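You operate a simulated robot arm through the tools that you are given. There is no shell and no other tool.

Carry out the task below with a simulated two-armed robot. There is one attempt and no reset: what you move stays moved.

Task
Take the lid off the grease jar and lay it down on the top of the steel table. Open the lower right drawer, take the shackle from the long bench and leave it in the inside of the lower right drawer and shut the drawer again. Open the green drawer, take the vane from the long bench and put it in the inside of the green drawer, then shut the drawer. Take the locking weight from the wooden table and leave it on top of the spacer there. Open the table drawer, take the screw weight from the wooden table and put it inside and shut the drawer again. Push the right bench door shut. Push the top left drawer shut. Fetch the wooden wedge from the top of the tool stand and set it on top of the blue housing. Switch the brake lever on. Open the desk drawer. Any order will do. Set down upright: wooden wedge. The brake lever goes to its stop.
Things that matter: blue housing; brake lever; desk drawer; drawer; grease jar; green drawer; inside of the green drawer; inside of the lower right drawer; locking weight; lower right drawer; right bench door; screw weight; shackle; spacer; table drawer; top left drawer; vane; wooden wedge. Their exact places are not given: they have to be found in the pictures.

The check looks at the end state, three seconds after you hand in, the way a careful person would. Anything else that was tipped, shoved, dropped, spilled or broken makes it a failure. Lids that push on must go on centred and level and be pressed home; caps that screw on are set level and turned clockwise until they are tight.

Robot
Two 6-joint arms with two-finger grippers on one trunk, on a base that drives. Base frame: it is fixed to the floor where the robot stands at the start and does not move with it; the origin is under the middle of the robot, x ahead of it, y to its left, z up; the surface under the hand at the start is at about z = 806. Units: mm, rad, N and s.
The left shoulder is at the start at [30, 178, 813], the right one opposite. With the tool pointing down near the work surface each hand reaches from about 100 to 840 mm from the robot's upright axis, wherever it stands, measured 20 degrees to its own side. Places, roughly: blue housing (24x20x7 cm) [-4000, 1600, 800]; brake lever [-2000, -2000, 600]; desk drawer [500, -800, 700]; drawer [500, 0, 700]; grease jar [500, 0, 750]; green drawer [-5100, 400, 700]; inside of the green drawer [-5200, 400, 700]; inside of the lower right drawer [-1100, 1600, 400]; locking weight [-4500, 1750, 750]; lower right drawer [-1100, 1500, 500]; right bench door [-2500, 1200, 500]; screw weight [-3500, 1750, 750]; shackle (6x7x2 cm) [-5300, 400, 900]; spacer (5x5x3 cm) [-4100, 1800, 800]; table drawer [400, 0, 700]; top left drawer [-2100, 1300, 700]; vane [-5250, 500, 1000]; wooden wedge (11x5x5 cm) [-3300, -900, 800]. Payload 2.54 kg a hand.
The tool frame of a hand sits at the grasp point between the pads (the TCP): z along the fingers, y along the line on which they close. The tips reach 30 mm beyond it. Largest opening 116 mm; the body of the gripper starts 95 mm behind the TCP.
Orientation is that of the tool frame in the base frame, as [roll, pitch, yaw] about the fixed x, y, z axes, in that order (R = Rz(yaw) Ry(pitch) Rx(roll)). With the fingers straight down and closing along the base's y, the tool's x points along the base's -x, its y along +y and its z along -z.

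Tools
- The arms move only by the tool apply_moves. It takes "left_moves", "right_moves" or both (then of equal length, played together; a hand with none holds still); each is one flat list of numbers, 7 for each row, row after row: the shift along the tool's x, y, z in mm, then the turn, a rotation vector about the tool's x, y, z in rad, then the gripper command, from -1 (fully open) to 1 (shut), values between in proportion. In form: [x, y, z, ax, ay, az, hand, x, y, z, ax, ay, az, hand, ...]. A call has 1 to 20 rows; each row is the pose to reach, as a shift and turn from the pose commanded when the call began, along the tool's axes at that moment. A row lasts 0.2 s, in which the tool goes at most 50 mm and 0.15 rad; a call with a longer step from one row to the next is refused whole, and so is a gripper value outside its range. A pose out of reach is approached as far as the arm can. The call stops where the force on the tool passes 40 N (or 10 N more than at its start, if that is more) or the arm is blocked; 0.2 s more then pass. The fingers move at their own pace (about 153 mm/s each) and stop on an object; they squeeze with about 45 N. The grip force told is the motor's: it shows also when the fingers shut on nothing. Time passes only in rows, and 0.2 s behind the last, so rows that repeat a pose let the fingers close. The reply holds the time, the measured pose of the TCP, the force on the tool along the base axes, the opening and the grip force, in the units named above and with some noise, with the torque about the TCP (base axes, N m) and any sound that the robot's microphone picked up.
- Cameras (640 x 400 px; columns grow to the right, rows downward): "scene" is now at [29, -7.2, 1508.8]; the picture's right is [-0.42, -0.91, 0.00], its down [-0.79, 0.36, -0.50] and it looks along [0.46, -0.21, -0.86] (base axes); focal length 244 px, centre (320, 200). "left" rides on the left gripper at [69, 15, -122] in its tool frame; the picture's right is [-0.21, 0.98, 0.00], its down [-0.83, -0.18, -0.53] and it looks along [-0.52, -0.11, 0.85] (tool axes); focal length 251 px, centre (320, 200). "right" rides on the right gripper at [69, -15, -122] in its tool frame; the picture's right is [0.21, 0.98, 0.00], its down [-0.83, 0.18, -0.53] and it looks along [-0.52, 0.11, 0.85] (tool axes); focal length 251 px, centre (320, 200).
- snapshot(camera): a new picture of that camera. It takes no simulated time.
- lift_body(by): slides the trunk up (or, below 0, down) by that many mm; the arms and the scene camera ride with it, the base frame stays. It gives what a move gives, with no picture.
- base_move(legs): drives the robot by 1 to 6 legs, each [ahead, left, turn to the left] in mm, mm and rad, along the robot's own axes; the way and the turn of a leg run together, so that a leg with both is an arc; at most 1500 mm and 3.142 rad a leg. The arms and the cameras ride along, it lands a little off, and it stops where it bumps. It gives what a move gives.
- aim_head(pan, tilt): turns the head with the scene camera to pan (to the left, within 2.496 rad either way) and tilt (down, from -0.506 to 1.204), counted from straight ahead of the robot. It gives what a move gives.
- locate(camera, pixels): for up to 12 pixels [column, row] of the newest picture of that camera ("zoom" is the newest enlarged one), the place [x, y, z] in the base frame of the surface seen there, good to about 2 mm, but the place of the scene camera against the robot may be out by one fixed shift of up to 25 mm in any direction. It takes no simulated time.
- close_up(camera, box): a new picture of the part [left, top, right, bottom] of that camera's present view, enlarged. It takes no simulated time.
- hand_in(): hands the job in; it is judged then, once.

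Unless the task says otherwise, let go and move clear before handing in.

The tools are called after "Call:" as a command line: name --argument value ..., lists and objects as JSON in quotes. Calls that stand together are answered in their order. apply_moves: Moves the arms, as the interface text tells. Its arguments: {"type":"object","properties":{"left_moves":{"type":"array","items":{"type":"number"}},"right_moves":{"type":"array","items":{"type":"number"}}},"required":[]} The other tools are called the same way: lift_body (by) slides the trunk up or down; base_move (legs) drives the base; aim_head (pan, tilt) turns the head that bears the scene camera; snapshot (camera) takes a picture; locate (camera, pixels) gives the place of the surface under pixels of a picture; close_up (camera, box) takes an enlarged picture of a part of a camera's view; hand_in () hands the job in.

At the start:

```text
time: 0.0
left_ee_pos: [508.6, -103.1, 1164.4]
left_tool_rot: [3.141, -0.001, 3.141]
left_ft_force: [-0.2, -0.1, 0.0]
left_moment: [0.02, 0.0, -0.02]
left_width: 116.0
left_finger_force: 0.1
right_ee_pos: [294.2, -406.0, 1115.9]
right_tool_rot: [-3.141, 0.002, -3.139]
right_ft_force: [0.1, 0.6, 0.4]
right_moment: [0.03, 0.0, -0.01]
right_width: 115.8
right_finger_force: 0.0
trunk travel left (down, up): [-25.0, 515.0]
robot x, y, heading: [-2.2, -1.0, 0.004]
head pan, tilt: [-0.429, 1.044]
```

scene: 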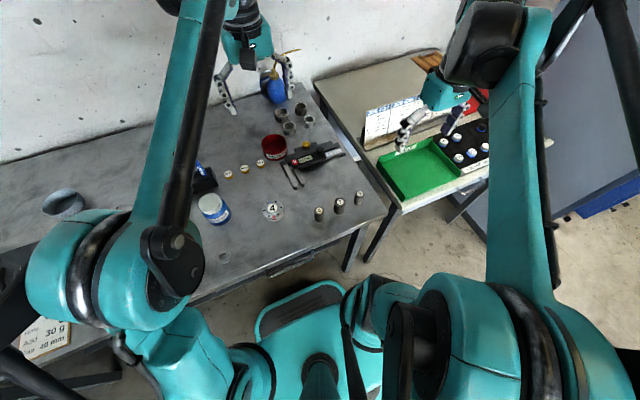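
right: 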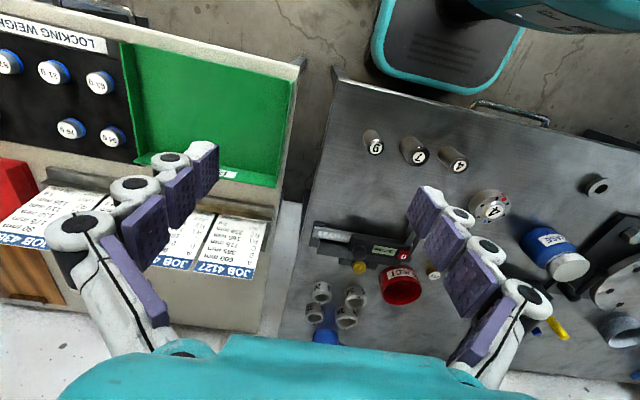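
left: 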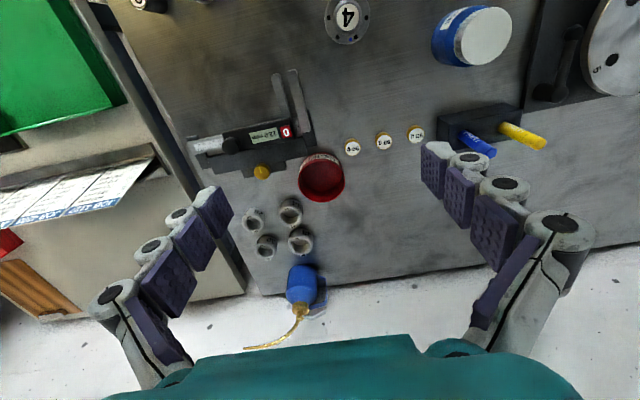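

The start pictures show a steel table ahead with a blue jar with a white lid (scene pixel ~213,207) and a wooden desk to the right. I start by looking more closely before touching anything.

Call:
close_up --camera "scene" --box '[180, 80, 420, 280]'

Call:
snapshot --camera "scene"

Call:
locate --camera "scene" --pixels '[[212, 203], [273, 211], [225, 257], [60, 205], [275, 270], [400, 200], [350, 160], [300, 260]]'

Call:
locate --camera "left" --pixels '[[485, 38], [347, 15], [320, 178], [400, 60]]'

Call:
locate --camera "right" --pixels '[[572, 265], [545, 240], [510, 110], [597, 185], [500, 150]]'

```text
2.00 times, centred on (300, 180) of scene
```

zoom: 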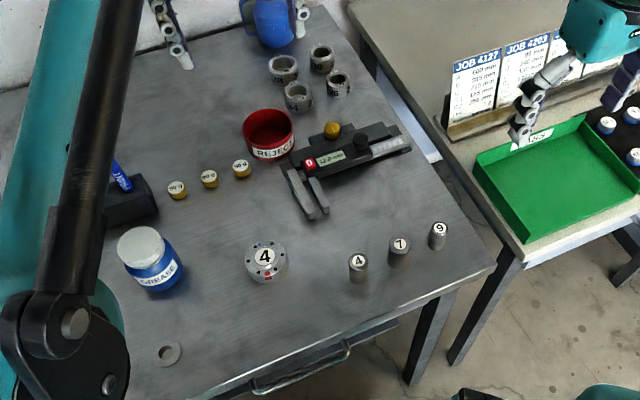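

```text
taken
```

scene: 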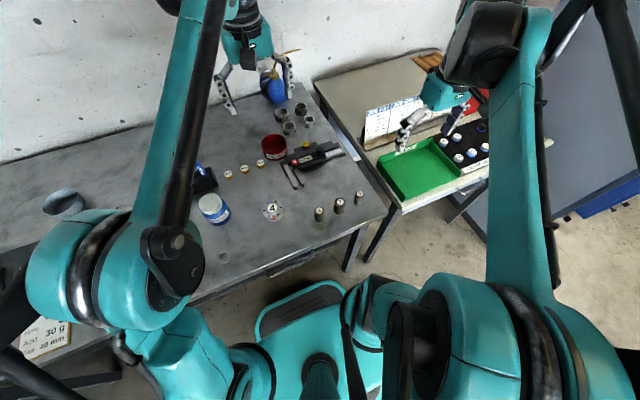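

```text
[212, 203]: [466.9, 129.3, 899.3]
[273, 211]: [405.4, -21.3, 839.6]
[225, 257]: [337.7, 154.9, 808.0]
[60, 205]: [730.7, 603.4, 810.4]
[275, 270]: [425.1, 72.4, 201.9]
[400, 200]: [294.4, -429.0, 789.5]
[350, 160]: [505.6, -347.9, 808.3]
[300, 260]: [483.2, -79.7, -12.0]
```

```text
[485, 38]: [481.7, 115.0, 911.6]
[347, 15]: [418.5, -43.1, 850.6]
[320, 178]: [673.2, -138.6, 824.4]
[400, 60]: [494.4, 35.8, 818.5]
```

```text
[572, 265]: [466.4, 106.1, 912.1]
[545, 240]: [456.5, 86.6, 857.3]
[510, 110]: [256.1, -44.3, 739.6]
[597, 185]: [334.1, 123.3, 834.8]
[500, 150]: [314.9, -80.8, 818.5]
```

The jar with a white lid is at about [470,110,910] by the wrist cameras; the table drawer handle shows near [256,-44,740]. Next I look around the room with the head.

Call:
aim_head --pan 2.45 --tilt 0.35

Call:
snapshot --camera "scene"

Call:
aim_head --pan 1.4 --tilt 0.35

Call:
snapshot --camera "scene"

Call:
aim_head --pan -2.45 --tilt 0.35

Call:
snapshot --camera "scene"

Call:
aim_head --pan -1.4 --tilt 0.35

Call:
snapshot --camera "scene"

```text
time: 2.5
left_ee_pos: [508.6, -102.9, 1163.7]
left_tool_rot: [-3.14, 0.001, -3.141]
left_ft_force: [0.2, 0.0, -0.9]
left_moment: [-0.03, 0.0, 0.01]
left_width: 116.1
left_finger_force: 0.0
right_ee_pos: [294.3, -405.5, 1116.0]
right_tool_rot: [3.14, -0.001, 3.141]
right_ft_force: [0.5, 0.2, 0.2]
right_moment: [0.02, 0.01, -0.03]
right_width: 116.0
right_finger_force: 0.1
trunk travel left (down, up): [-25.0, 515.0]
robot x, y, heading: [1.0, -3.1, -0.003]
head pan, tilt: [2.45, 0.351]
```

```text
taken
```

scene: 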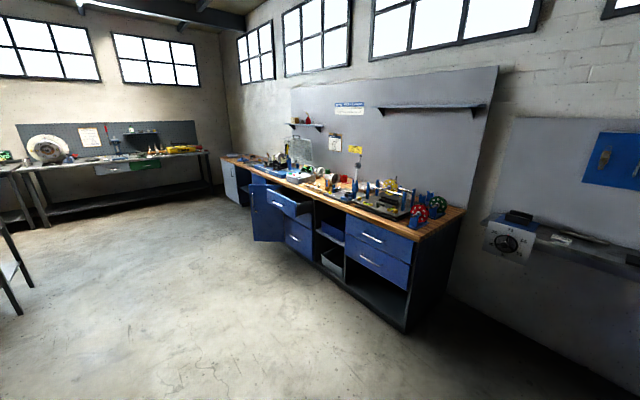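

```text
time: 3.8
left_ee_pos: [508.4, -102.1, 1163.8]
left_tool_rot: [-3.141, 0.0, 3.141]
left_ft_force: [0.5, 0.4, 0.9]
left_moment: [-0.02, 0.0, 0.01]
left_width: 115.6
left_finger_force: 0.1
right_ee_pos: [294.4, -407.2, 1115.3]
right_tool_rot: [-3.141, -0.001, 3.142]
right_ft_force: [-0.6, -0.1, 0.7]
right_moment: [-0.04, -0.05, 0.03]
right_width: 116.0
right_finger_force: 0.1
trunk travel left (down, up): [-25.0, 515.0]
robot x, y, heading: [-0.8, 3.1, -0.001]
head pan, tilt: [1.4, 0.351]
```

```text
taken
```

scene: 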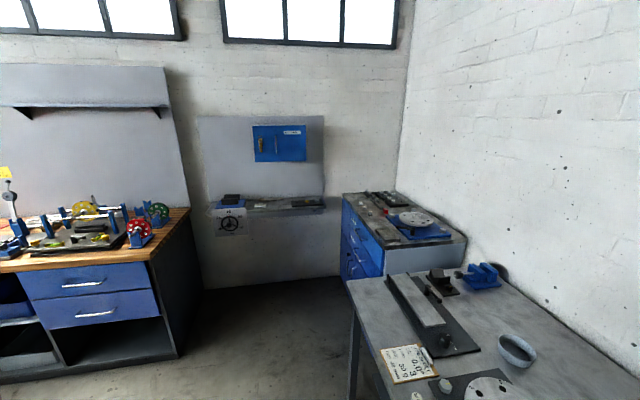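

```text
time: 7.0
left_ee_pos: [508.2, -103.8, 1163.9]
left_tool_rot: [3.141, 0.0, -3.141]
left_ft_force: [1.2, 0.7, 0.0]
left_moment: [0.0, -0.01, -0.02]
left_width: 116.0
left_finger_force: 0.1
right_ee_pos: [294.6, -404.6, 1115.1]
right_tool_rot: [-3.141, 0.0, -3.141]
right_ft_force: [0.2, 0.3, 0.3]
right_moment: [-0.01, 0.02, 0.04]
right_width: 116.0
right_finger_force: 0.0
trunk travel left (down, up): [-25.0, 515.0]
robot x, y, heading: [1.4, 0.1, -0.005]
head pan, tilt: [-2.45, 0.351]
```

```text
taken
```

scene: 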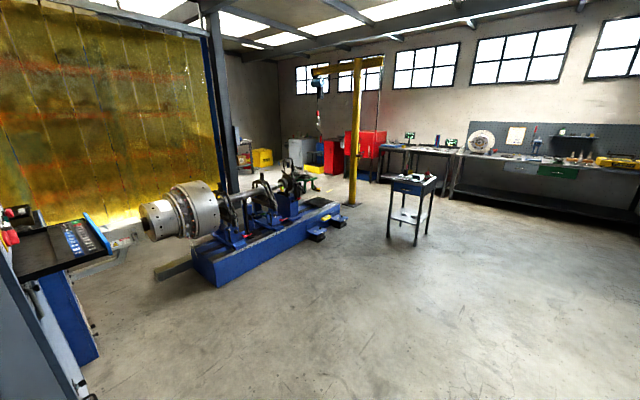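

```text
time: 8.3
left_ee_pos: [508.7, -101.9, 1163.7]
left_tool_rot: [-3.14, 0.001, -3.14]
left_ft_force: [0.2, -0.2, -0.3]
left_moment: [0.01, 0.01, -0.01]
left_width: 115.9
left_finger_force: 0.1
right_ee_pos: [295.4, -405.8, 1116.4]
right_tool_rot: [3.142, 0.002, -3.139]
right_ft_force: [-0.1, 0.4, 0.0]
right_moment: [-0.04, 0.01, 0.02]
right_width: 115.9
right_finger_force: 0.0
trunk travel left (down, up): [-25.0, 515.0]
robot x, y, heading: [-1.5, -0.2, -0.002]
head pan, tilt: [-1.4, 0.351]
```

```text
taken
```

scene: 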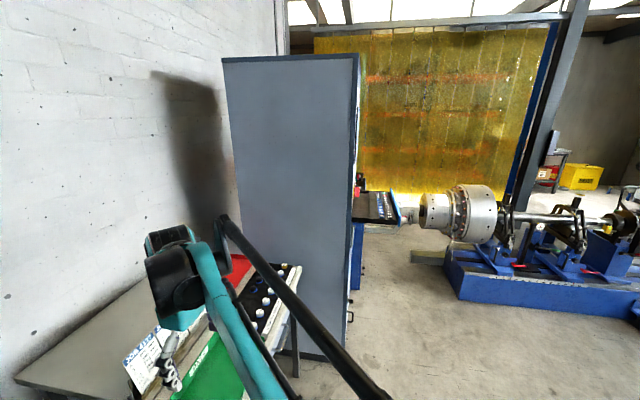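

The tour shows the blue-drawer wooden workbench to the left/back, the long bench at the far wall with the green drawer, the small tool stand and the balancing machine. I turn the head back to the jar and zoom in.

Call:
aim_head --pan 0.3 --tilt 1.0

Call:
snapshot --camera "scene"

Call:
close_up --camera "left" --box '[400, 0, 560, 100]'

Call:
close_up --camera "right" --box '[480, 200, 640, 300]'

```text
time: 10.0
left_ee_pos: [509.2, -102.1, 1163.9]
left_tool_rot: [3.141, -0.001, 3.141]
left_ft_force: [0.0, 0.3, 0.3]
left_moment: [0.02, 0.0, -0.02]
left_width: 116.1
left_finger_force: 0.1
right_ee_pos: [295.0, -405.2, 1115.7]
right_tool_rot: [3.141, -0.001, 3.141]
right_ft_force: [0.4, 0.3, 0.2]
right_moment: [-0.02, 0.02, 0.01]
right_width: 116.1
right_finger_force: 0.0
trunk travel left (down, up): [-25.0, 515.0]
robot x, y, heading: [-1.5, -0.3, -0.004]
head pan, tilt: [0.3, 1.0]
```

```text
taken
```

scene: 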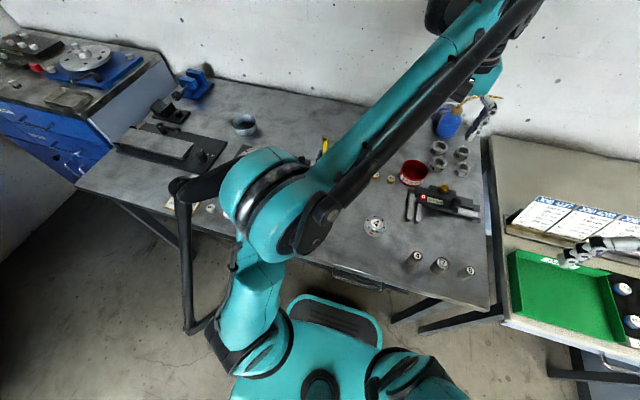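

```text
4.00 times, centred on (480, 50) of left
```

zoom: 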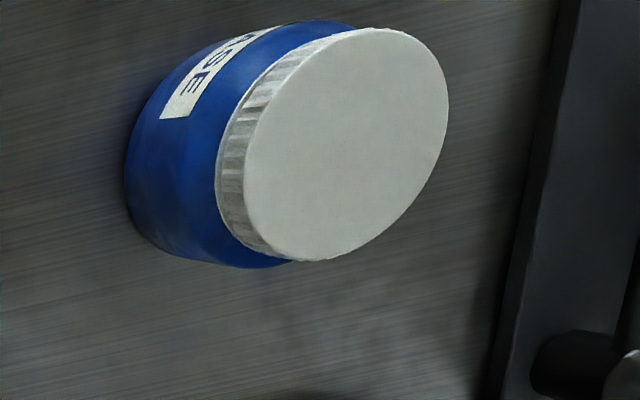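

```text
4.00 times, centred on (560, 250) of right
```

zoom: 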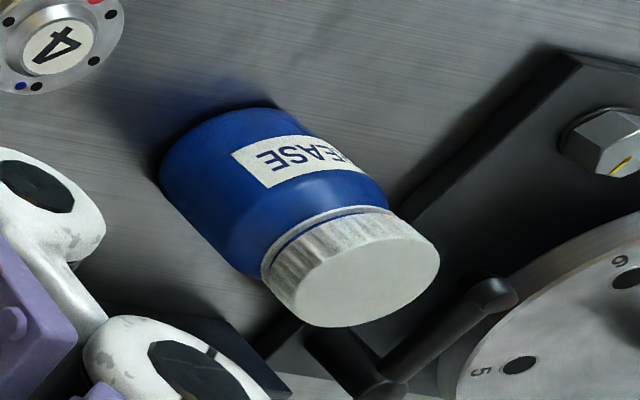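

The lid has a ribbed rim, so it is likely a screw cap on the jar, at about [470,110,912]. I move the left hand over it for a better look.

Call:
apply_moves --left_moves '[6, 36, 16, 0, 0, 0, -1, 12, 72, 32, 0, 0, 0, -1, 18, 108, 48, 0, 0, 0, -1, 24, 144, 64, 0, 0, 0, -1, 31, 180, 80, 0, 0, 0, -1, 38, 215, 96, 0, 0, 0, -1]'

Call:
snapshot --camera "left"

Call:
snapshot --camera "scene"

```text
time: 11.4
left_ee_pos: [468.5, 112.9, 1066.8]
left_tool_rot: [3.142, 0.0, -3.141]
left_ft_force: [-0.4, 0.9, 0.1]
left_moment: [0.0, 0.01, 0.02]
left_width: 115.9
left_finger_force: 0.1
right_ee_pos: [294.7, -405.3, 1117.4]
right_tool_rot: [-3.141, -0.001, 3.142]
right_ft_force: [0.4, 0.4, -0.7]
right_moment: [0.02, 0.03, -0.01]
right_width: 115.9
right_finger_force: 0.1
trunk travel left (down, up): [-25.0, 515.0]
robot x, y, heading: [-2.6, -3.6, 0.001]
head pan, tilt: [0.3, 1.0]
```

```text
taken
```

left: 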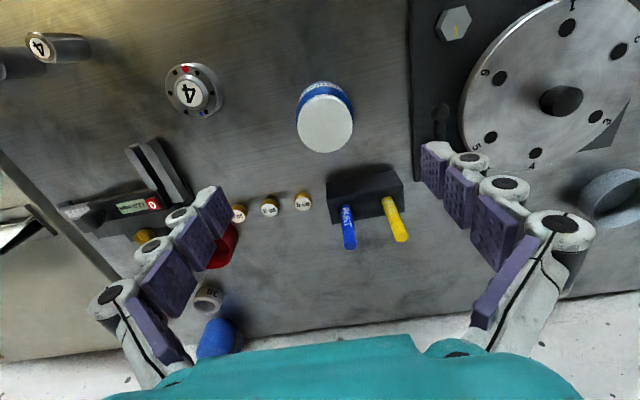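

```text
taken
```

scene: 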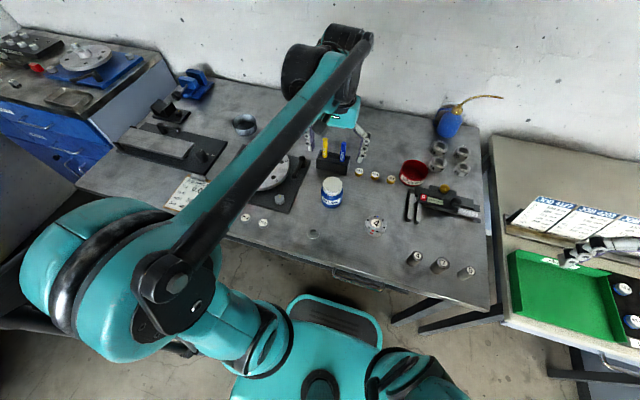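

The left camera now shows the lid near pixel (325,123), almost straight below the grasp point. I get exact positions of its rim and of the table.

Call:
close_up --camera "left" --box '[260, 60, 400, 180]'

Call:
locate --camera "left" --pixels '[[325, 123], [300, 123], [350, 123], [325, 100], [325, 148], [312, 88], [250, 100], [235, 60], [385, 80], [340, 180], [190, 95]]'

Call:
locate --camera "scene" --pixels '[[332, 185], [332, 180], [332, 204], [322, 185], [343, 185], [350, 215], [290, 230]]'

```text
3.33 times, centred on (330, 120) of left
```

zoom: 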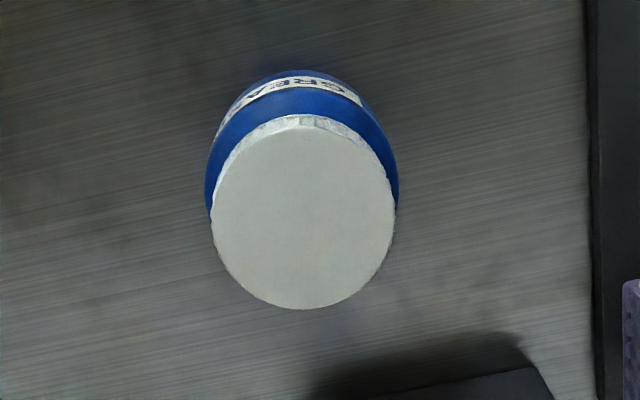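

```text
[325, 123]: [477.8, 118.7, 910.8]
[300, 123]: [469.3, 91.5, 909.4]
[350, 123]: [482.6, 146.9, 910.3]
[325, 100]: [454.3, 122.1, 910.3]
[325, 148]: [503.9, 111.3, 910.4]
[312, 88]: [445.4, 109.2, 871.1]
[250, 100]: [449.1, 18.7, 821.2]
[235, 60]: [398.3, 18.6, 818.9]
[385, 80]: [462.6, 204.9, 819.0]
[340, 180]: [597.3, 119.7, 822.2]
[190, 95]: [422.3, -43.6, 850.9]
```

```text
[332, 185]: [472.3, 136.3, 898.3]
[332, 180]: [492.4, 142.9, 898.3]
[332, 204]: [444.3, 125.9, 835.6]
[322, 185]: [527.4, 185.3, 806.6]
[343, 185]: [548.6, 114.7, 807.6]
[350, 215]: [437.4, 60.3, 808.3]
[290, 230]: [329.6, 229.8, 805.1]
```

Wrist camera puts the lid top at about [479,117,910.5] and the table at 819, while the scene camera reads 12 mm lower. I check which agrees with the hand by a gentle touch on the empty table at about [420,40].

Call:
locate --camera "left" --pixels '[[424, 146], [434, 143], [432, 165], [226, 190], [215, 190], [212, 210], [455, 170]]'

Call:
apply_moves --left_moves '[10, -15, 20, 0, 0, 0, 0, 20, -30, 40, 0, 0, 0, 1, 30, -45, 70, 0, 0, 0, 1, 40, -60, 100, 0, 0, 0, 1, 48, -73, 130, 0, 0, 0, 1, 48, -73, 160, 0, 0, 0, 1, 48, -73, 190, 0, 0, 0, 1, 48, -73, 200, 0, 0, 0, 1, 48, -73, 203, 0, 0, 0, 1, 48, -73, 206, 0, 0, 0, 1, 48, -73, 209, 0, 0, 0, 1, 48, -73, 212, 0, 0, 0, 1, 48, -73, 215, 0, 0, 0, 1, 48, -73, 218, 0, 0, 0, 1, 48, -73, 221, 0, 0, 0, 1, 48, -73, 224, 0, 0, 0, 1, 48, -73, 227, 0, 0, 0, 1, 48, -73, 230, 0, 0, 0, 1, 48, -73, 233, 0, 0, 0, 1, 48, -73, 236, 0, 0, 0, 1]'

Call:
snapshot --camera "scene"

Call:
snapshot --camera "left"

```text
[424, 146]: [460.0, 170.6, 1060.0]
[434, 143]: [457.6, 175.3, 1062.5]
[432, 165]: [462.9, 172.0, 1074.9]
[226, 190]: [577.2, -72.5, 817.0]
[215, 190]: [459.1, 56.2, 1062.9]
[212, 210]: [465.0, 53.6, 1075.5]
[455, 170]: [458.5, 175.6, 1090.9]
```

```text
time: 14.9
left_ee_pos: [421.4, 39.5, 847.1]
left_tool_rot: [3.14, 0.002, 3.141]
left_ft_force: [-3.6, 0.2, 31.0]
left_moment: [-0.02, 0.23, 0.0]
left_width: 0.0
left_finger_force: 28.7
right_ee_pos: [292.9, -405.6, 1116.1]
right_tool_rot: [3.141, 0.003, 3.141]
right_ft_force: [0.4, -0.7, -0.1]
right_moment: [-0.01, 0.04, 0.02]
right_width: 116.2
right_finger_force: 0.0
trunk travel left (down, up): [-25.0, 515.0]
robot x, y, heading: [-0.7, -1.6, -0.0]
head pan, tilt: [0.3, 1.0]
stopped in row 17 (left hand): the force on the tool passed its limit at 52 N (the readings are from after the stop); the commanded pose is now the measured one
```

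```text
taken
```

scene: 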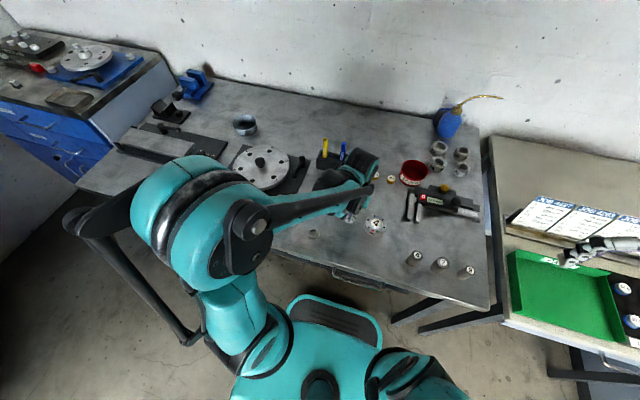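

```text
taken
```

left: 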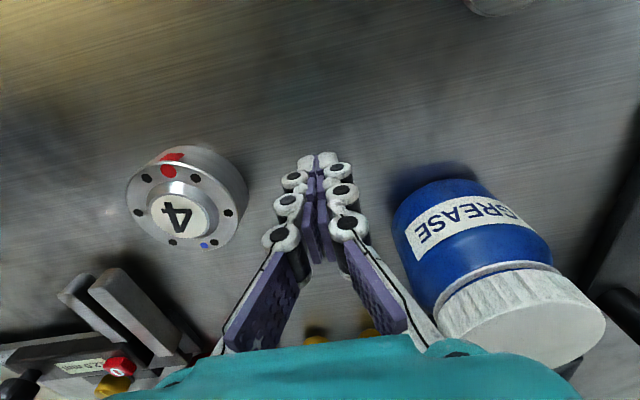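

Contact came at TCP z≈848, so the table is at about 818: the wrist camera is right and the scene camera reads about 12 mm low. I lift off and compare the dial "4" in both cameras to get the scene camera's fixed shift.

Call:
locate --camera "scene" --pixels '[[376, 225], [417, 256], [441, 264], [469, 271], [377, 202], [390, 178]]'

Call:
locate --camera "left" --pixels '[[180, 214], [525, 320]]'

Call:
apply_moves --left_moves '[0, 0, -40, 0, 0, 0, 1, 0, 0, -80, 0, 0, 0, 1, 0, 0, -120, 0, 0, 0, 0, 0, 0, -160, 0, 0, 0, -1, -20, 25, -190, 0, 0, 0, -1, -40, 50, -200, 0, 0, 0, -1, -57, 78, -200, 0, 0, 0, -1, -57, 78, -200, 0, 0, 0, -1]'

Call:
snapshot --camera "left"

```text
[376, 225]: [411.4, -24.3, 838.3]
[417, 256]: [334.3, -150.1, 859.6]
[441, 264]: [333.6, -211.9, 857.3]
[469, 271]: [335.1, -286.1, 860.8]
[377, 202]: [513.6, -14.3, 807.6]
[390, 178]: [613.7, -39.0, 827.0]
```

```text
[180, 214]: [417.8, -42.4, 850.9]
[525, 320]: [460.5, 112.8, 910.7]
```

```text
time: 16.7
left_ee_pos: [480.3, 117.3, 1046.1]
left_tool_rot: [-3.142, 0.002, 3.14]
left_ft_force: [0.3, -0.2, -0.4]
left_moment: [0.02, -0.01, 0.0]
left_width: 116.1
left_finger_force: 0.0
right_ee_pos: [294.1, -405.3, 1115.5]
right_tool_rot: [3.141, -0.001, -3.14]
right_ft_force: [0.2, 0.0, -0.1]
right_moment: [-0.02, 0.03, 0.0]
right_width: 115.9
right_finger_force: 0.1
trunk travel left (down, up): [-25.0, 515.0]
robot x, y, heading: [0.4, -3.6, -0.0]
head pan, tilt: [0.3, 1.0]
```

```text
taken
```

left: 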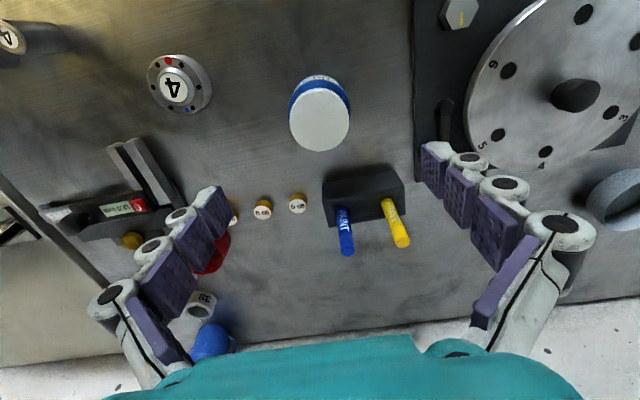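

The fixed shift of the scene camera is about (-7,+19,-12.5) mm. Now I locate the lid's rim from straight above with the left camera.

Call:
close_up --camera "left" --box '[270, 65, 370, 165]'

Call:
locate --camera "left" --pixels '[[319, 119], [292, 119], [347, 119], [319, 91], [319, 148]]'

```text
4.00 times, centred on (320, 115) of left
```

zoom: 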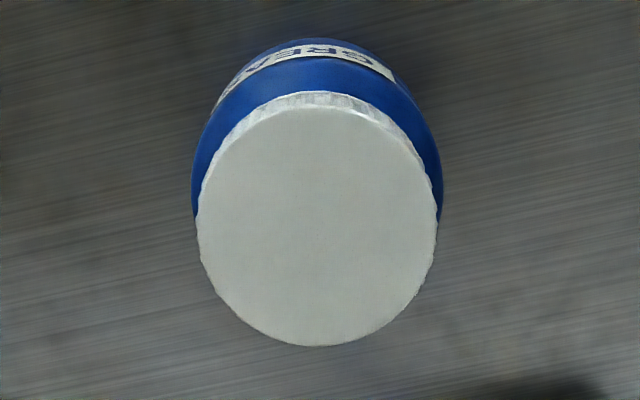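

```text
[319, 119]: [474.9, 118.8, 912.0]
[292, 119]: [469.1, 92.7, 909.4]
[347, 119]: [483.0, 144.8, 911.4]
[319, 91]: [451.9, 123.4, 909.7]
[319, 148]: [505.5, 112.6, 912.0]
```

The lid centre is about [478,118,911], 60 mm across. I pre-turn the hand clockwise by 1.5 rad above it so that there is room to unscrew counterclockwise, then look again.

Call:
apply_moves --left_moves '[0, 0, 0, 0, 0, 0.15, -0.2, 0, 0, 0, 0, 0, 0.3, -0.2, 0, 0, 0, 0, 0, 0.45, -0.2, 0, 0, 0, 0, 0, 0.6, -0.2, 0, 0, 0, 0, 0, 0.75, -0.2, 0, 0, 0, 0, 0, 0.9, -0.2, 0, 0, 0, 0, 0, 1.05, -0.2, 0, 0, 0, 0, 0, 1.2, -0.2, 0, 0, 0, 0, 0, 1.35, -0.2, 0, 0, 0, 0, 0, 1.5, -0.2]'

Call:
snapshot --camera "left"

```text
time: 18.9
left_ee_pos: [479.7, 118.5, 1045.3]
left_tool_rot: [3.139, 0.0, 1.639]
left_ft_force: [0.1, 0.0, -0.1]
left_moment: [-0.05, -0.04, -0.02]
left_width: 69.7
left_finger_force: 0.0
right_ee_pos: [294.4, -405.4, 1114.2]
right_tool_rot: [-3.141, -0.001, -3.141]
right_ft_force: [0.4, 0.2, 0.6]
right_moment: [0.03, 0.0, -0.03]
right_width: 116.4
right_finger_force: 0.0
trunk travel left (down, up): [-25.0, 515.0]
robot x, y, heading: [-2.6, 1.0, 0.002]
head pan, tilt: [0.3, 1.0]
```

```text
taken
```

left: 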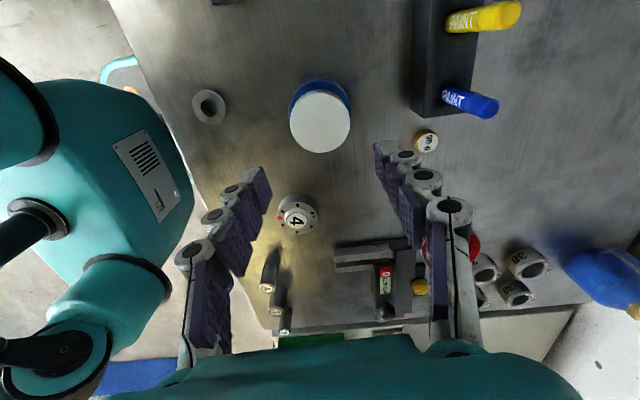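

The hand turned freely and the lid sits centred between the fingers at pixel (320,122). I lower to TCP z≈922 and close on the lid.

Call:
apply_moves --left_moves '[0, 0, 40, 0, 0, 0, -0.6, 0, 0, 80, 0, 0, 0, -0.6, 0, 0, 105, 0, 0, 0, -0.6, 0, 0, 123, 0, 0, 0, -0.6, 0, 0, 123, 0, 0, 0, -0.6, 0, 0, 123, 0, 0, 0, 1, 0, 0, 123, 0, 0, 0, 1, 0, 0, 123, 0, 0, 0, 1]'

Call:
snapshot --camera "left"

```text
time: 20.7
left_ee_pos: [479.3, 117.9, 922.5]
left_tool_rot: [3.14, 0.0, 1.641]
left_ft_force: [-2.5, -0.1, 5.5]
left_moment: [0.0, 0.14, 0.01]
left_width: 57.8
left_finger_force: 45.3
right_ee_pos: [293.4, -406.0, 1116.5]
right_tool_rot: [-3.141, -0.001, 3.141]
right_ft_force: [0.0, 0.4, 0.5]
right_moment: [-0.02, 0.0, -0.01]
right_width: 116.1
right_finger_force: 0.0
trunk travel left (down, up): [-25.0, 515.0]
robot x, y, heading: [-2.6, -0.7, 0.0]
head pan, tilt: [0.3, 1.0]
```

```text
taken
```

left: 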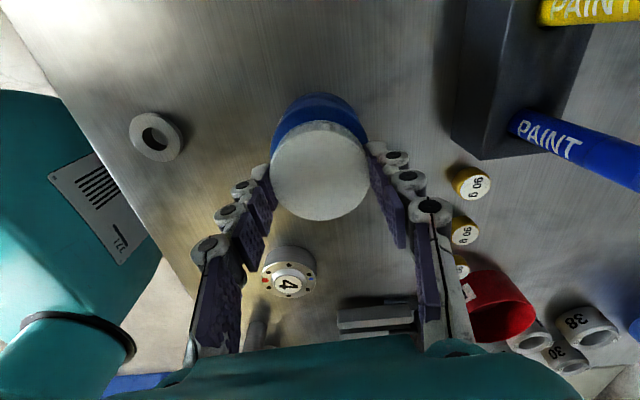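

The grip is on the lid (57.8 mm, 45 N). I turn counterclockwise 0.6 rad and check torque and the jar.

Call:
apply_moves --left_moves '[0, 0, 0, 0, 0, -0.15, 1, 0, 0, 0, 0, 0, -0.3, 1, 0, 0, 0, 0, 0, -0.45, 1, 0, 0, 0, 0, 0, -0.6, 1]'

Call:
snapshot --camera "left"

Call:
snapshot --camera "scene"

Call:
close_up --camera "scene" --box '[260, 120, 420, 240]'

```text
time: 21.7
left_ee_pos: [479.8, 117.5, 922.5]
left_tool_rot: [3.137, 0.002, 2.244]
left_ft_force: [1.5, -4.4, 14.8]
left_moment: [-0.1, -0.07, 0.03]
left_width: 57.6
left_finger_force: 45.4
right_ee_pos: [294.6, -406.3, 1116.9]
right_tool_rot: [3.142, 0.0, 3.141]
right_ft_force: [-0.3, -0.5, -0.5]
right_moment: [-0.04, 0.04, 0.04]
right_width: 116.0
right_finger_force: 0.0
trunk travel left (down, up): [-25.0, 515.0]
robot x, y, heading: [0.2, -1.3, -0.005]
head pan, tilt: [0.3, 1.0]
```

```text
taken
```

left: 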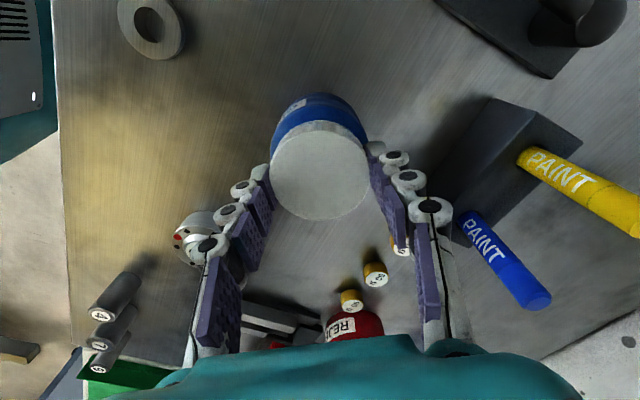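

```text
taken
```

scene: 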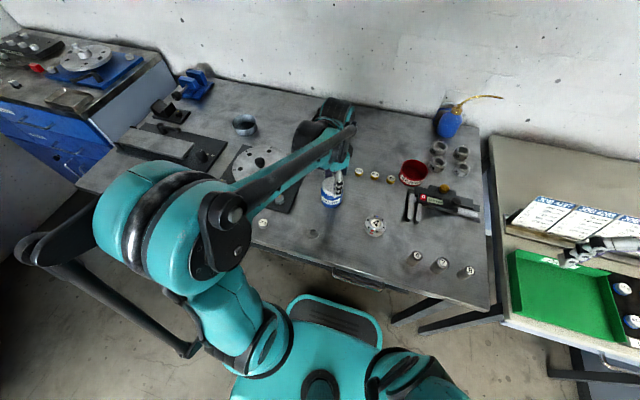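

```text
3.33 times, centred on (340, 180) of scene
```

zoom: 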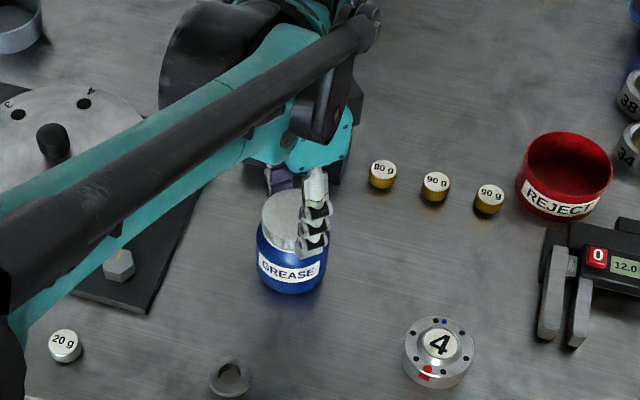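

Torque is small, the upward force grew and the label still faces front, so the cap is unscrewing and rising. I continue counterclockwise while letting the hand rise slightly.

Call:
apply_moves --left_moves '[0, 0, -0.4, 0, 0, -0.15, 1, 0, 0, -0.5, 0, 0, -0.3, 1, 0, 0, -0.6, 0, 0, -0.45, 1, 0, 0, -0.7, 0, 0, -0.6, 1, 0, 0, -0.8, 0, 0, -0.75, 1, 0, 0, -0.9, 0, 0, -0.9, 1, 0, 0, -1.0, 0, 0, -1.05, 1, 0, 0, -1.1, 0, 0, -1.2, 1, 0, 0, -1.2, 0, 0, -1.35, 1, 0, 0, -1.3, 0, 0, -1.5, 1, 0, 0, -1.4, 0, 0, -1.65, 1, 0, 0, -1.5, 0, 0, -1.8, 1, 0, 0, -1.6, 0, 0, -1.95, 1, 0, 0, -1.7, 0, 0, -2.1, 1, 0, 0, -1.8, 0, 0, -2.25, 1, 0, 0, -1.9, 0, 0, -2.4, 1]'

Call:
snapshot --camera "left"

Call:
close_up --camera "scene" --box '[260, 120, 420, 240]'

```text
time: 25.1
left_ee_pos: [479.5, 117.9, 924.3]
left_tool_rot: [-3.139, -0.001, -1.639]
left_ft_force: [1.3, 2.1, 5.5]
left_moment: [0.13, 0.02, 0.0]
left_width: 57.7
left_finger_force: 44.9
right_ee_pos: [294.6, -405.2, 1116.7]
right_tool_rot: [-3.141, 0.0, -3.14]
right_ft_force: [-0.3, 0.0, -0.4]
right_moment: [0.0, -0.01, 0.02]
right_width: 115.8
right_finger_force: 0.1
trunk travel left (down, up): [-25.0, 515.0]
robot x, y, heading: [1.5, -1.2, 0.0]
head pan, tilt: [0.3, 1.0]
```

```text
taken
```

left: 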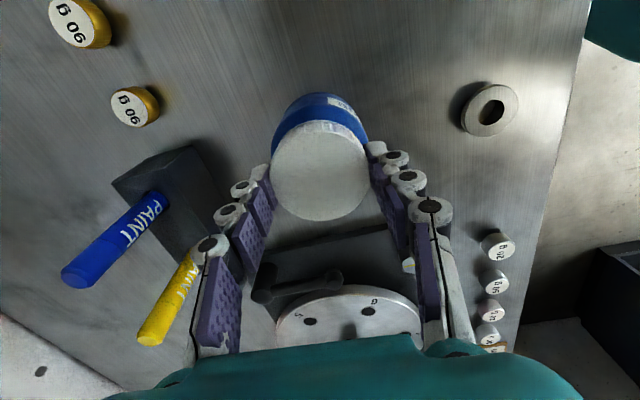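

```text
3.33 times, centred on (340, 180) of scene
```

zoom: 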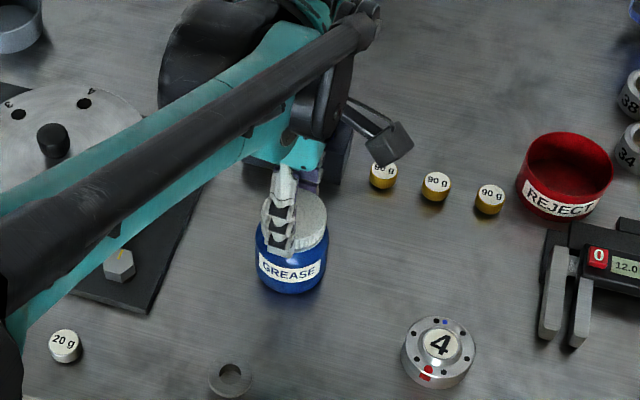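

After 3 rad the cap has risen about 1.8 mm with the jar still facing front. I test with a small 4 mm lift whether it is already free.

Call:
apply_moves --left_moves '[0, 0, -1, 0, 0, 0, 1, 0, 0, -2, 0, 0, 0, 1, 0, 0, -3, 0, 0, 0, 1, 0, 0, -4, 0, 0, 0, 1, 0, 0, -4, 0, 0, 0, 1]'

Call:
close_up --camera "scene" --box '[290, 150, 380, 220]'

Call:
close_up --camera "left" --box '[240, 70, 400, 230]'

```text
time: 26.3
left_ee_pos: [480.3, 117.7, 928.8]
left_tool_rot: [-3.141, 0.001, -1.643]
left_ft_force: [0.0, 0.2, -2.2]
left_moment: [0.01, 0.01, 0.04]
left_width: 57.6
left_finger_force: 44.6
right_ee_pos: [295.5, -405.7, 1115.5]
right_tool_rot: [3.141, 0.0, -3.141]
right_ft_force: [0.2, 0.4, -0.3]
right_moment: [0.01, 0.04, 0.01]
right_width: 116.1
right_finger_force: 0.0
trunk travel left (down, up): [-25.0, 515.0]
robot x, y, heading: [-2.9, 2.3, 0.005]
head pan, tilt: [0.3, 1.0]
```

```text
5.71 times, centred on (335, 185) of scene
```

zoom: 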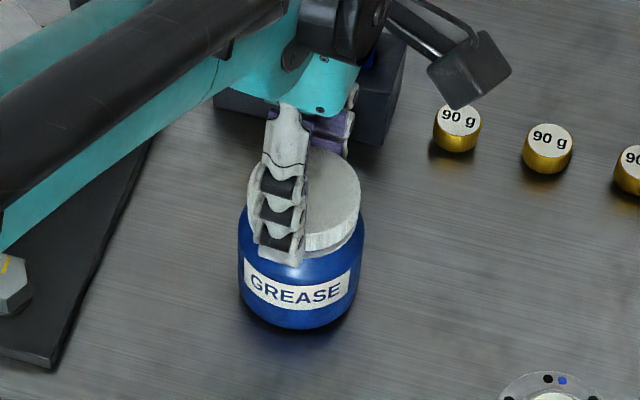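

```text
2.50 times, centred on (320, 150) of left
```

zoom: 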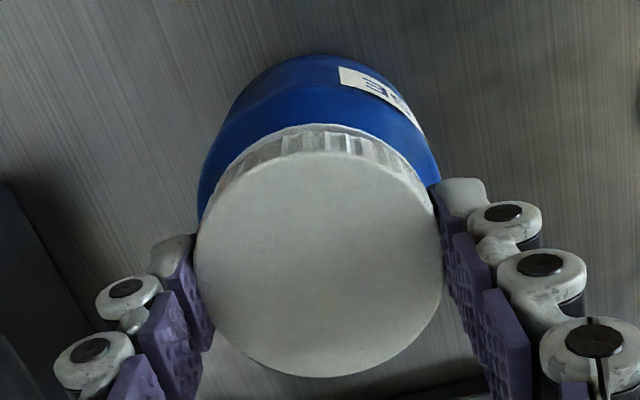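

The force of -2.2 N leaves open whether the jar hangs on the cap. I compare a tight close-up of the jar foot now and after lowering 4.5 mm.

Call:
close_up --camera "scene" --box '[312, 180, 352, 215]'

Call:
apply_moves --left_moves '[0, 0, 1.5, 0, 0, 0, 1, 0, 0, 3, 0, 0, 0, 1, 0, 0, 4, 0, 0, 0, 1, 0, 0, 4.3, 0, 0, 0, 1]'

Call:
close_up --camera "scene" --box '[312, 180, 352, 215]'

```text
11.43 times, centred on (332, 198) of scene
```

zoom: 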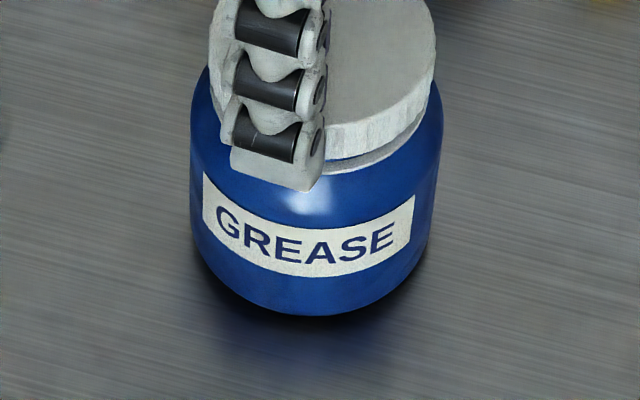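

```text
time: 27.3
left_ee_pos: [481.1, 118.4, 924.4]
left_tool_rot: [-3.141, 0.0, -1.641]
left_ft_force: [1.2, 0.9, 4.4]
left_moment: [-0.02, -0.03, 0.0]
left_width: 57.9
left_finger_force: 44.4
right_ee_pos: [294.9, -405.1, 1116.0]
right_tool_rot: [3.141, 0.0, 3.141]
right_ft_force: [0.0, 0.5, 0.5]
right_moment: [0.0, -0.01, -0.04]
right_width: 116.0
right_finger_force: 0.1
trunk travel left (down, up): [-25.0, 515.0]
robot x, y, heading: [1.0, -0.2, 0.002]
head pan, tilt: [0.3, 1.0]
```

```text
11.43 times, centred on (332, 198) of scene
```

zoom: 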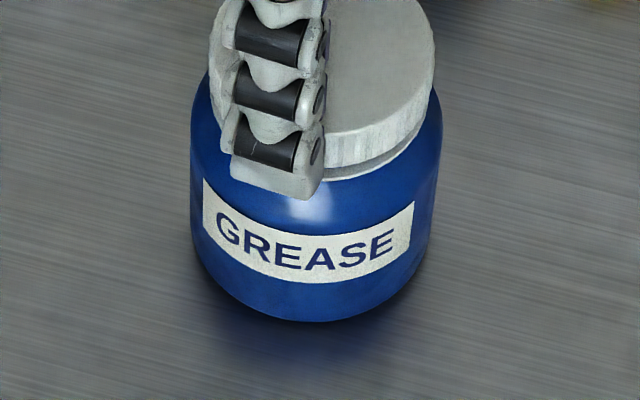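

The jar did lift with the cap (label moved from row 233 to 240) and is now standing again, so the thread still holds. I release, turn the hand back 2.7 rad and regrip.

Call:
apply_moves --left_moves '[0, 0, 0, 0, 0, 0, -0.45, 0, 0, 0, 0, 0, 0, -0.45, 0, 0, 0, 0, 0, 0.15, -0.45, 0, 0, 0, 0, 0, 0.3, -0.45, 0, 0, 0, 0, 0, 0.45, -0.45, 0, 0, 0, 0, 0, 0.6, -0.45, 0, 0, 0, 0, 0, 0.75, -0.45, 0, 0, 0, 0, 0, 0.9, -0.45, 0, 0, 0, 0, 0, 1.05, -0.45, 0, 0, 0, 0, 0, 1.2, -0.45, 0, 0, 0, 0, 0, 1.35, -0.45, 0, 0, 0, 0, 0, 1.5, -0.45, 0, 0, 0, 0, 0, 1.65, -0.45, 0, 0, 0, 0, 0, 1.8, -0.45, 0, 0, 0, 0, 0, 1.95, -0.45, 0, 0, 0, 0, 0, 2.1, -0.45, 0, 0, 0, 0, 0, 2.25, -0.45, 0, 0, 0, 0, 0, 2.4, -0.45, 0, 0, 0, 0, 0, 2.55, -0.45, 0, 0, 0, 0, 0, 2.7, -0.45]'

Call:
snapshot --camera "left"

Call:
close_up --camera "scene" --box '[290, 150, 380, 220]'

```text
time: 31.5
left_ee_pos: [480.3, 118.4, 923.8]
left_tool_rot: [3.14, 0.0, 1.939]
left_ft_force: [-0.4, -0.3, -0.1]
left_moment: [0.0, 0.02, 0.04]
left_width: 84.5
left_finger_force: 0.1
right_ee_pos: [294.3, -404.4, 1116.5]
right_tool_rot: [-3.141, 0.0, 3.141]
right_ft_force: [0.7, 0.2, 0.2]
right_moment: [0.02, -0.02, 0.05]
right_width: 115.9
right_finger_force: 0.1
trunk travel left (down, up): [-25.0, 515.0]
robot x, y, heading: [1.1, -1.6, -0.004]
head pan, tilt: [0.3, 1.0]
```

```text
taken
```

left: 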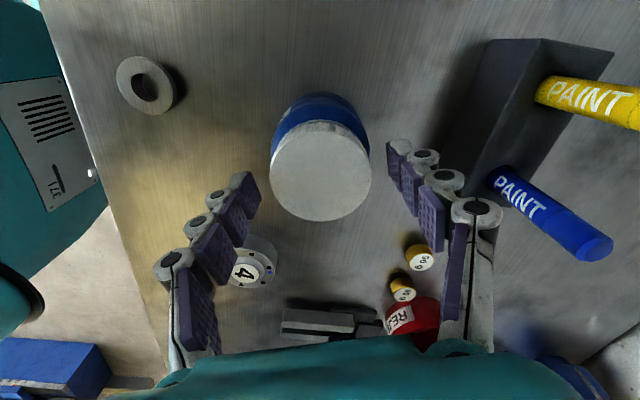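

```text
5.71 times, centred on (335, 185) of scene
```

zoom: 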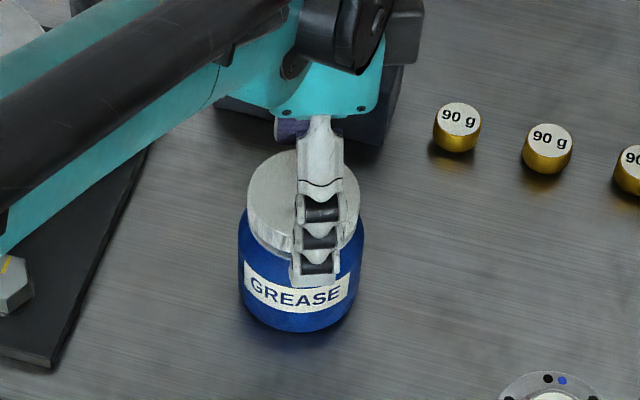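

The hand is turned back with the jar untouched. I close on the cap and unscrew another 2.55 rad while rising about 0.6 mm per rad.

Call:
apply_moves --left_moves '[0, 0, 0, 0, 0, 0, 1, 0, 0, 0, 0, 0, 0, 1, 0, 0, 0, 0, 0, 0, 1, 0, 0, -0.1, 0, 0, -0.15, 1, 0, 0, -0.2, 0, 0, -0.3, 1, 0, 0, -0.3, 0, 0, -0.45, 1, 0, 0, -0.4, 0, 0, -0.6, 1, 0, 0, -0.5, 0, 0, -0.75, 1, 0, 0, -0.6, 0, 0, -0.9, 1, 0, 0, -0.7, 0, 0, -1.05, 1, 0, 0, -0.8, 0, 0, -1.2, 1, 0, 0, -0.9, 0, 0, -1.35, 1, 0, 0, -1.0, 0, 0, -1.5, 1, 0, 0, -1.1, 0, 0, -1.65, 1, 0, 0, -1.2, 0, 0, -1.8, 1, 0, 0, -1.3, 0, 0, -1.95, 1, 0, 0, -1.4, 0, 0, -2.1, 1, 0, 0, -1.5, 0, 0, -2.25, 1, 0, 0, -1.6, 0, 0, -2.4, 1, 0, 0, -1.7, 0, 0, -2.55, 1]'

Call:
apply_moves --left_moves '[0, 0, -0.2, 0, 0, -0.15, 1, 0, 0, -0.4, 0, 0, -0.3, 1]'

Call:
close_up --camera "scene" --box '[312, 180, 352, 215]'

```text
time: 35.7
left_ee_pos: [480.5, 117.7, 924.7]
left_tool_rot: [-3.139, 0.001, -1.789]
left_ft_force: [0.2, 0.0, -0.4]
left_moment: [-0.01, -0.02, -0.01]
left_width: 58.0
left_finger_force: 45.0
right_ee_pos: [295.7, -405.7, 1116.2]
right_tool_rot: [3.141, -0.001, -3.141]
right_ft_force: [-0.1, -0.4, 0.1]
right_moment: [0.01, -0.02, -0.03]
right_width: 116.1
right_finger_force: 0.1
trunk travel left (down, up): [-25.0, 515.0]
robot x, y, heading: [-1.5, -0.0, 0.001]
head pan, tilt: [0.3, 1.0]
```

```text
time: 36.3
left_ee_pos: [480.4, 117.1, 925.9]
left_tool_rot: [-3.14, 0.001, -1.49]
left_ft_force: [0.5, -0.1, 0.3]
left_moment: [-0.01, 0.01, 0.01]
left_width: 57.9
left_finger_force: 45.2
right_ee_pos: [294.9, -406.0, 1116.6]
right_tool_rot: [3.141, 0.001, 3.14]
right_ft_force: [0.3, -0.4, -0.1]
right_moment: [-0.03, 0.0, -0.02]
right_width: 115.9
right_finger_force: 0.1
trunk travel left (down, up): [-25.0, 515.0]
robot x, y, heading: [-1.4, -0.5, 0.002]
head pan, tilt: [0.3, 1.0]
```

```text
11.43 times, centred on (332, 198) of scene
```

zoom: 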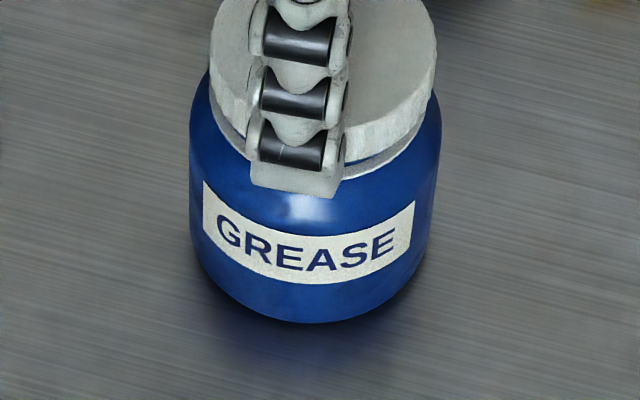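

Forces are now near zero and the jar foot (row 322) has not moved. I test-lift 4 mm again.

Call:
apply_moves --left_moves '[0, 0, -1, 0, 0, 0, 1, 0, 0, -2, 0, 0, 0, 1, 0, 0, -3, 0, 0, 0, 1, 0, 0, -4, 0, 0, 0, 1]'

Call:
close_up --camera "scene" --box '[312, 180, 352, 215]'

```text
time: 37.3
left_ee_pos: [480.8, 117.6, 930.5]
left_tool_rot: [-3.141, -0.001, -1.492]
left_ft_force: [0.7, -0.1, -0.5]
left_moment: [0.0, 0.0, -0.02]
left_width: 58.2
left_finger_force: 45.4
right_ee_pos: [294.7, -405.0, 1116.3]
right_tool_rot: [-3.141, -0.001, 3.141]
right_ft_force: [0.6, 0.1, 0.0]
right_moment: [-0.01, -0.01, 0.03]
right_width: 115.8
right_finger_force: 0.0
trunk travel left (down, up): [-25.0, 515.0]
robot x, y, heading: [2.0, 1.9, -0.001]
head pan, tilt: [0.3, 1.0]
```

```text
11.43 times, centred on (332, 198) of scene
```

zoom: 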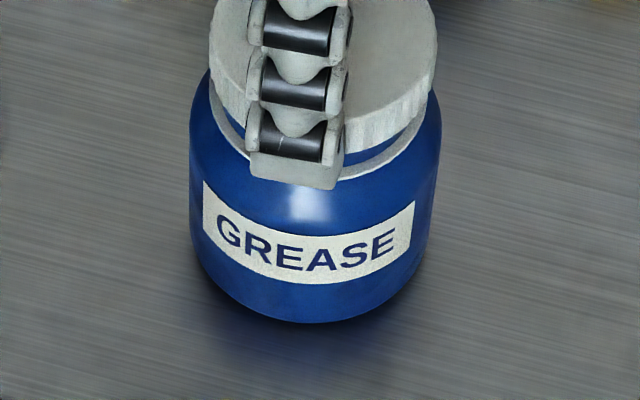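

The jar stayed put (foot still at row 322) and the blue neck shows under the cap, so the cap is off. I lift it away and lower it on the clear table patch at about [430,36].

Call:
apply_moves --left_moves '[0, 0, -25, 0, 0, 0, 1, 0, 0, -50, 0, 0, 0, 1, 0, 0, -70, 0, 0, 0, 1, 26, 19, -70, 0, 0, 0, 1, 52, 38, -70, 0, 0, 0, 1, 77.7, 56.5, -70, 0, 0, 0, 1, 77.7, 56.5, -30, 0, 0, 0, 1, 77.7, 56.5, 10, 0, 0, 0, 1, 77.7, 56.5, 45, 0, 0, 0, 1, 77.7, 56.5, 65, 0, 0, 0, 1, 77.7, 56.5, 70, 0, 0, 0, 1]'

Call:
snapshot --camera "left"

Call:
close_up --camera "scene" --box '[290, 150, 420, 250]'

```text
time: 39.7
left_ee_pos: [430.2, 37.4, 860.4]
left_tool_rot: [-3.139, 0.001, -1.493]
left_ft_force: [-0.1, -0.4, 0.4]
left_moment: [0.01, 0.01, 0.04]
left_width: 57.6
left_finger_force: 44.7
right_ee_pos: [294.4, -405.7, 1114.9]
right_tool_rot: [-3.141, 0.001, -3.141]
right_ft_force: [-1.4, 0.0, -0.3]
right_moment: [0.0, -0.01, 0.01]
right_width: 116.1
right_finger_force: 0.1
trunk travel left (down, up): [-25.0, 515.0]
robot x, y, heading: [0.6, 1.2, -0.003]
head pan, tilt: [0.3, 1.0]
```

```text
taken
```

left: 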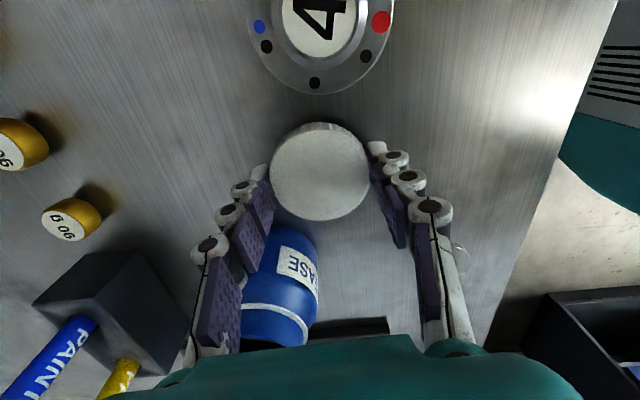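

```text
4.00 times, centred on (355, 200) of scene
```

zoom: 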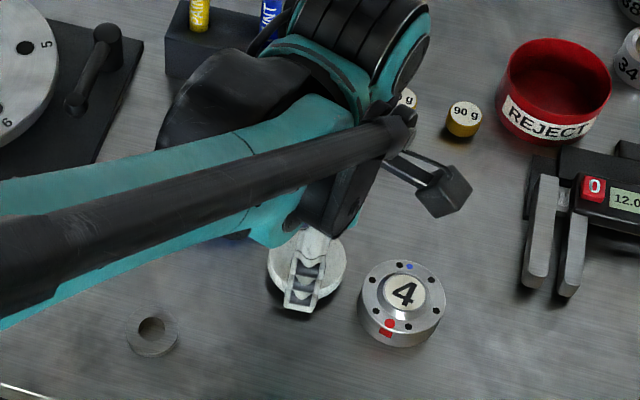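

The lid hangs just above the table, clear of the dial and the jar. I lower in small steps until contact.

Call:
apply_moves --left_moves '[0, 0, 3, 0, 0, 0, 1, 0, 0, 6, 0, 0, 0, 1, 0, 0, 8, 0, 0, 0, 1, 0, 0, 9, 0, 0, 0, 1, 0, 0, 10, 0, 0, 0, 1, 0, 0, 11, 0, 0, 0, 1]'

Call:
close_up --camera "scene" --box '[330, 190, 400, 240]'

```text
time: 41.1
left_ee_pos: [429.8, 36.4, 849.1]
left_tool_rot: [-3.139, -0.002, -1.492]
left_ft_force: [-1.2, 0.3, -0.5]
left_moment: [0.0, 0.01, -0.04]
left_width: 57.6
left_finger_force: 44.9
right_ee_pos: [295.7, -405.1, 1116.3]
right_tool_rot: [3.141, 0.0, -3.14]
right_ft_force: [0.1, 0.8, 0.7]
right_moment: [-0.01, -0.01, 0.02]
right_width: 116.2
right_finger_force: 0.1
trunk travel left (down, up): [-25.0, 515.0]
robot x, y, heading: [1.3, 1.1, -0.001]
head pan, tilt: [0.3, 1.0]
```

```text
8.00 times, centred on (365, 215) of scene
```

zoom: 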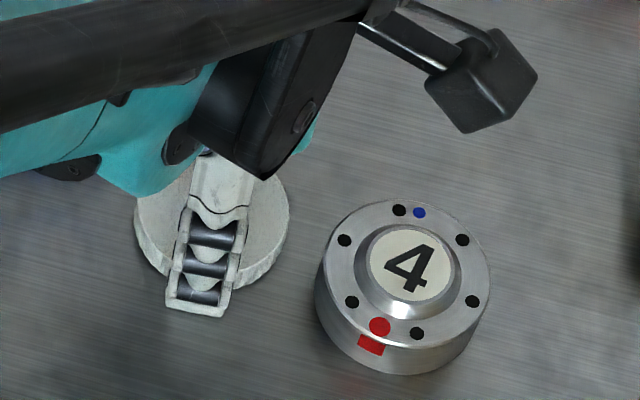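

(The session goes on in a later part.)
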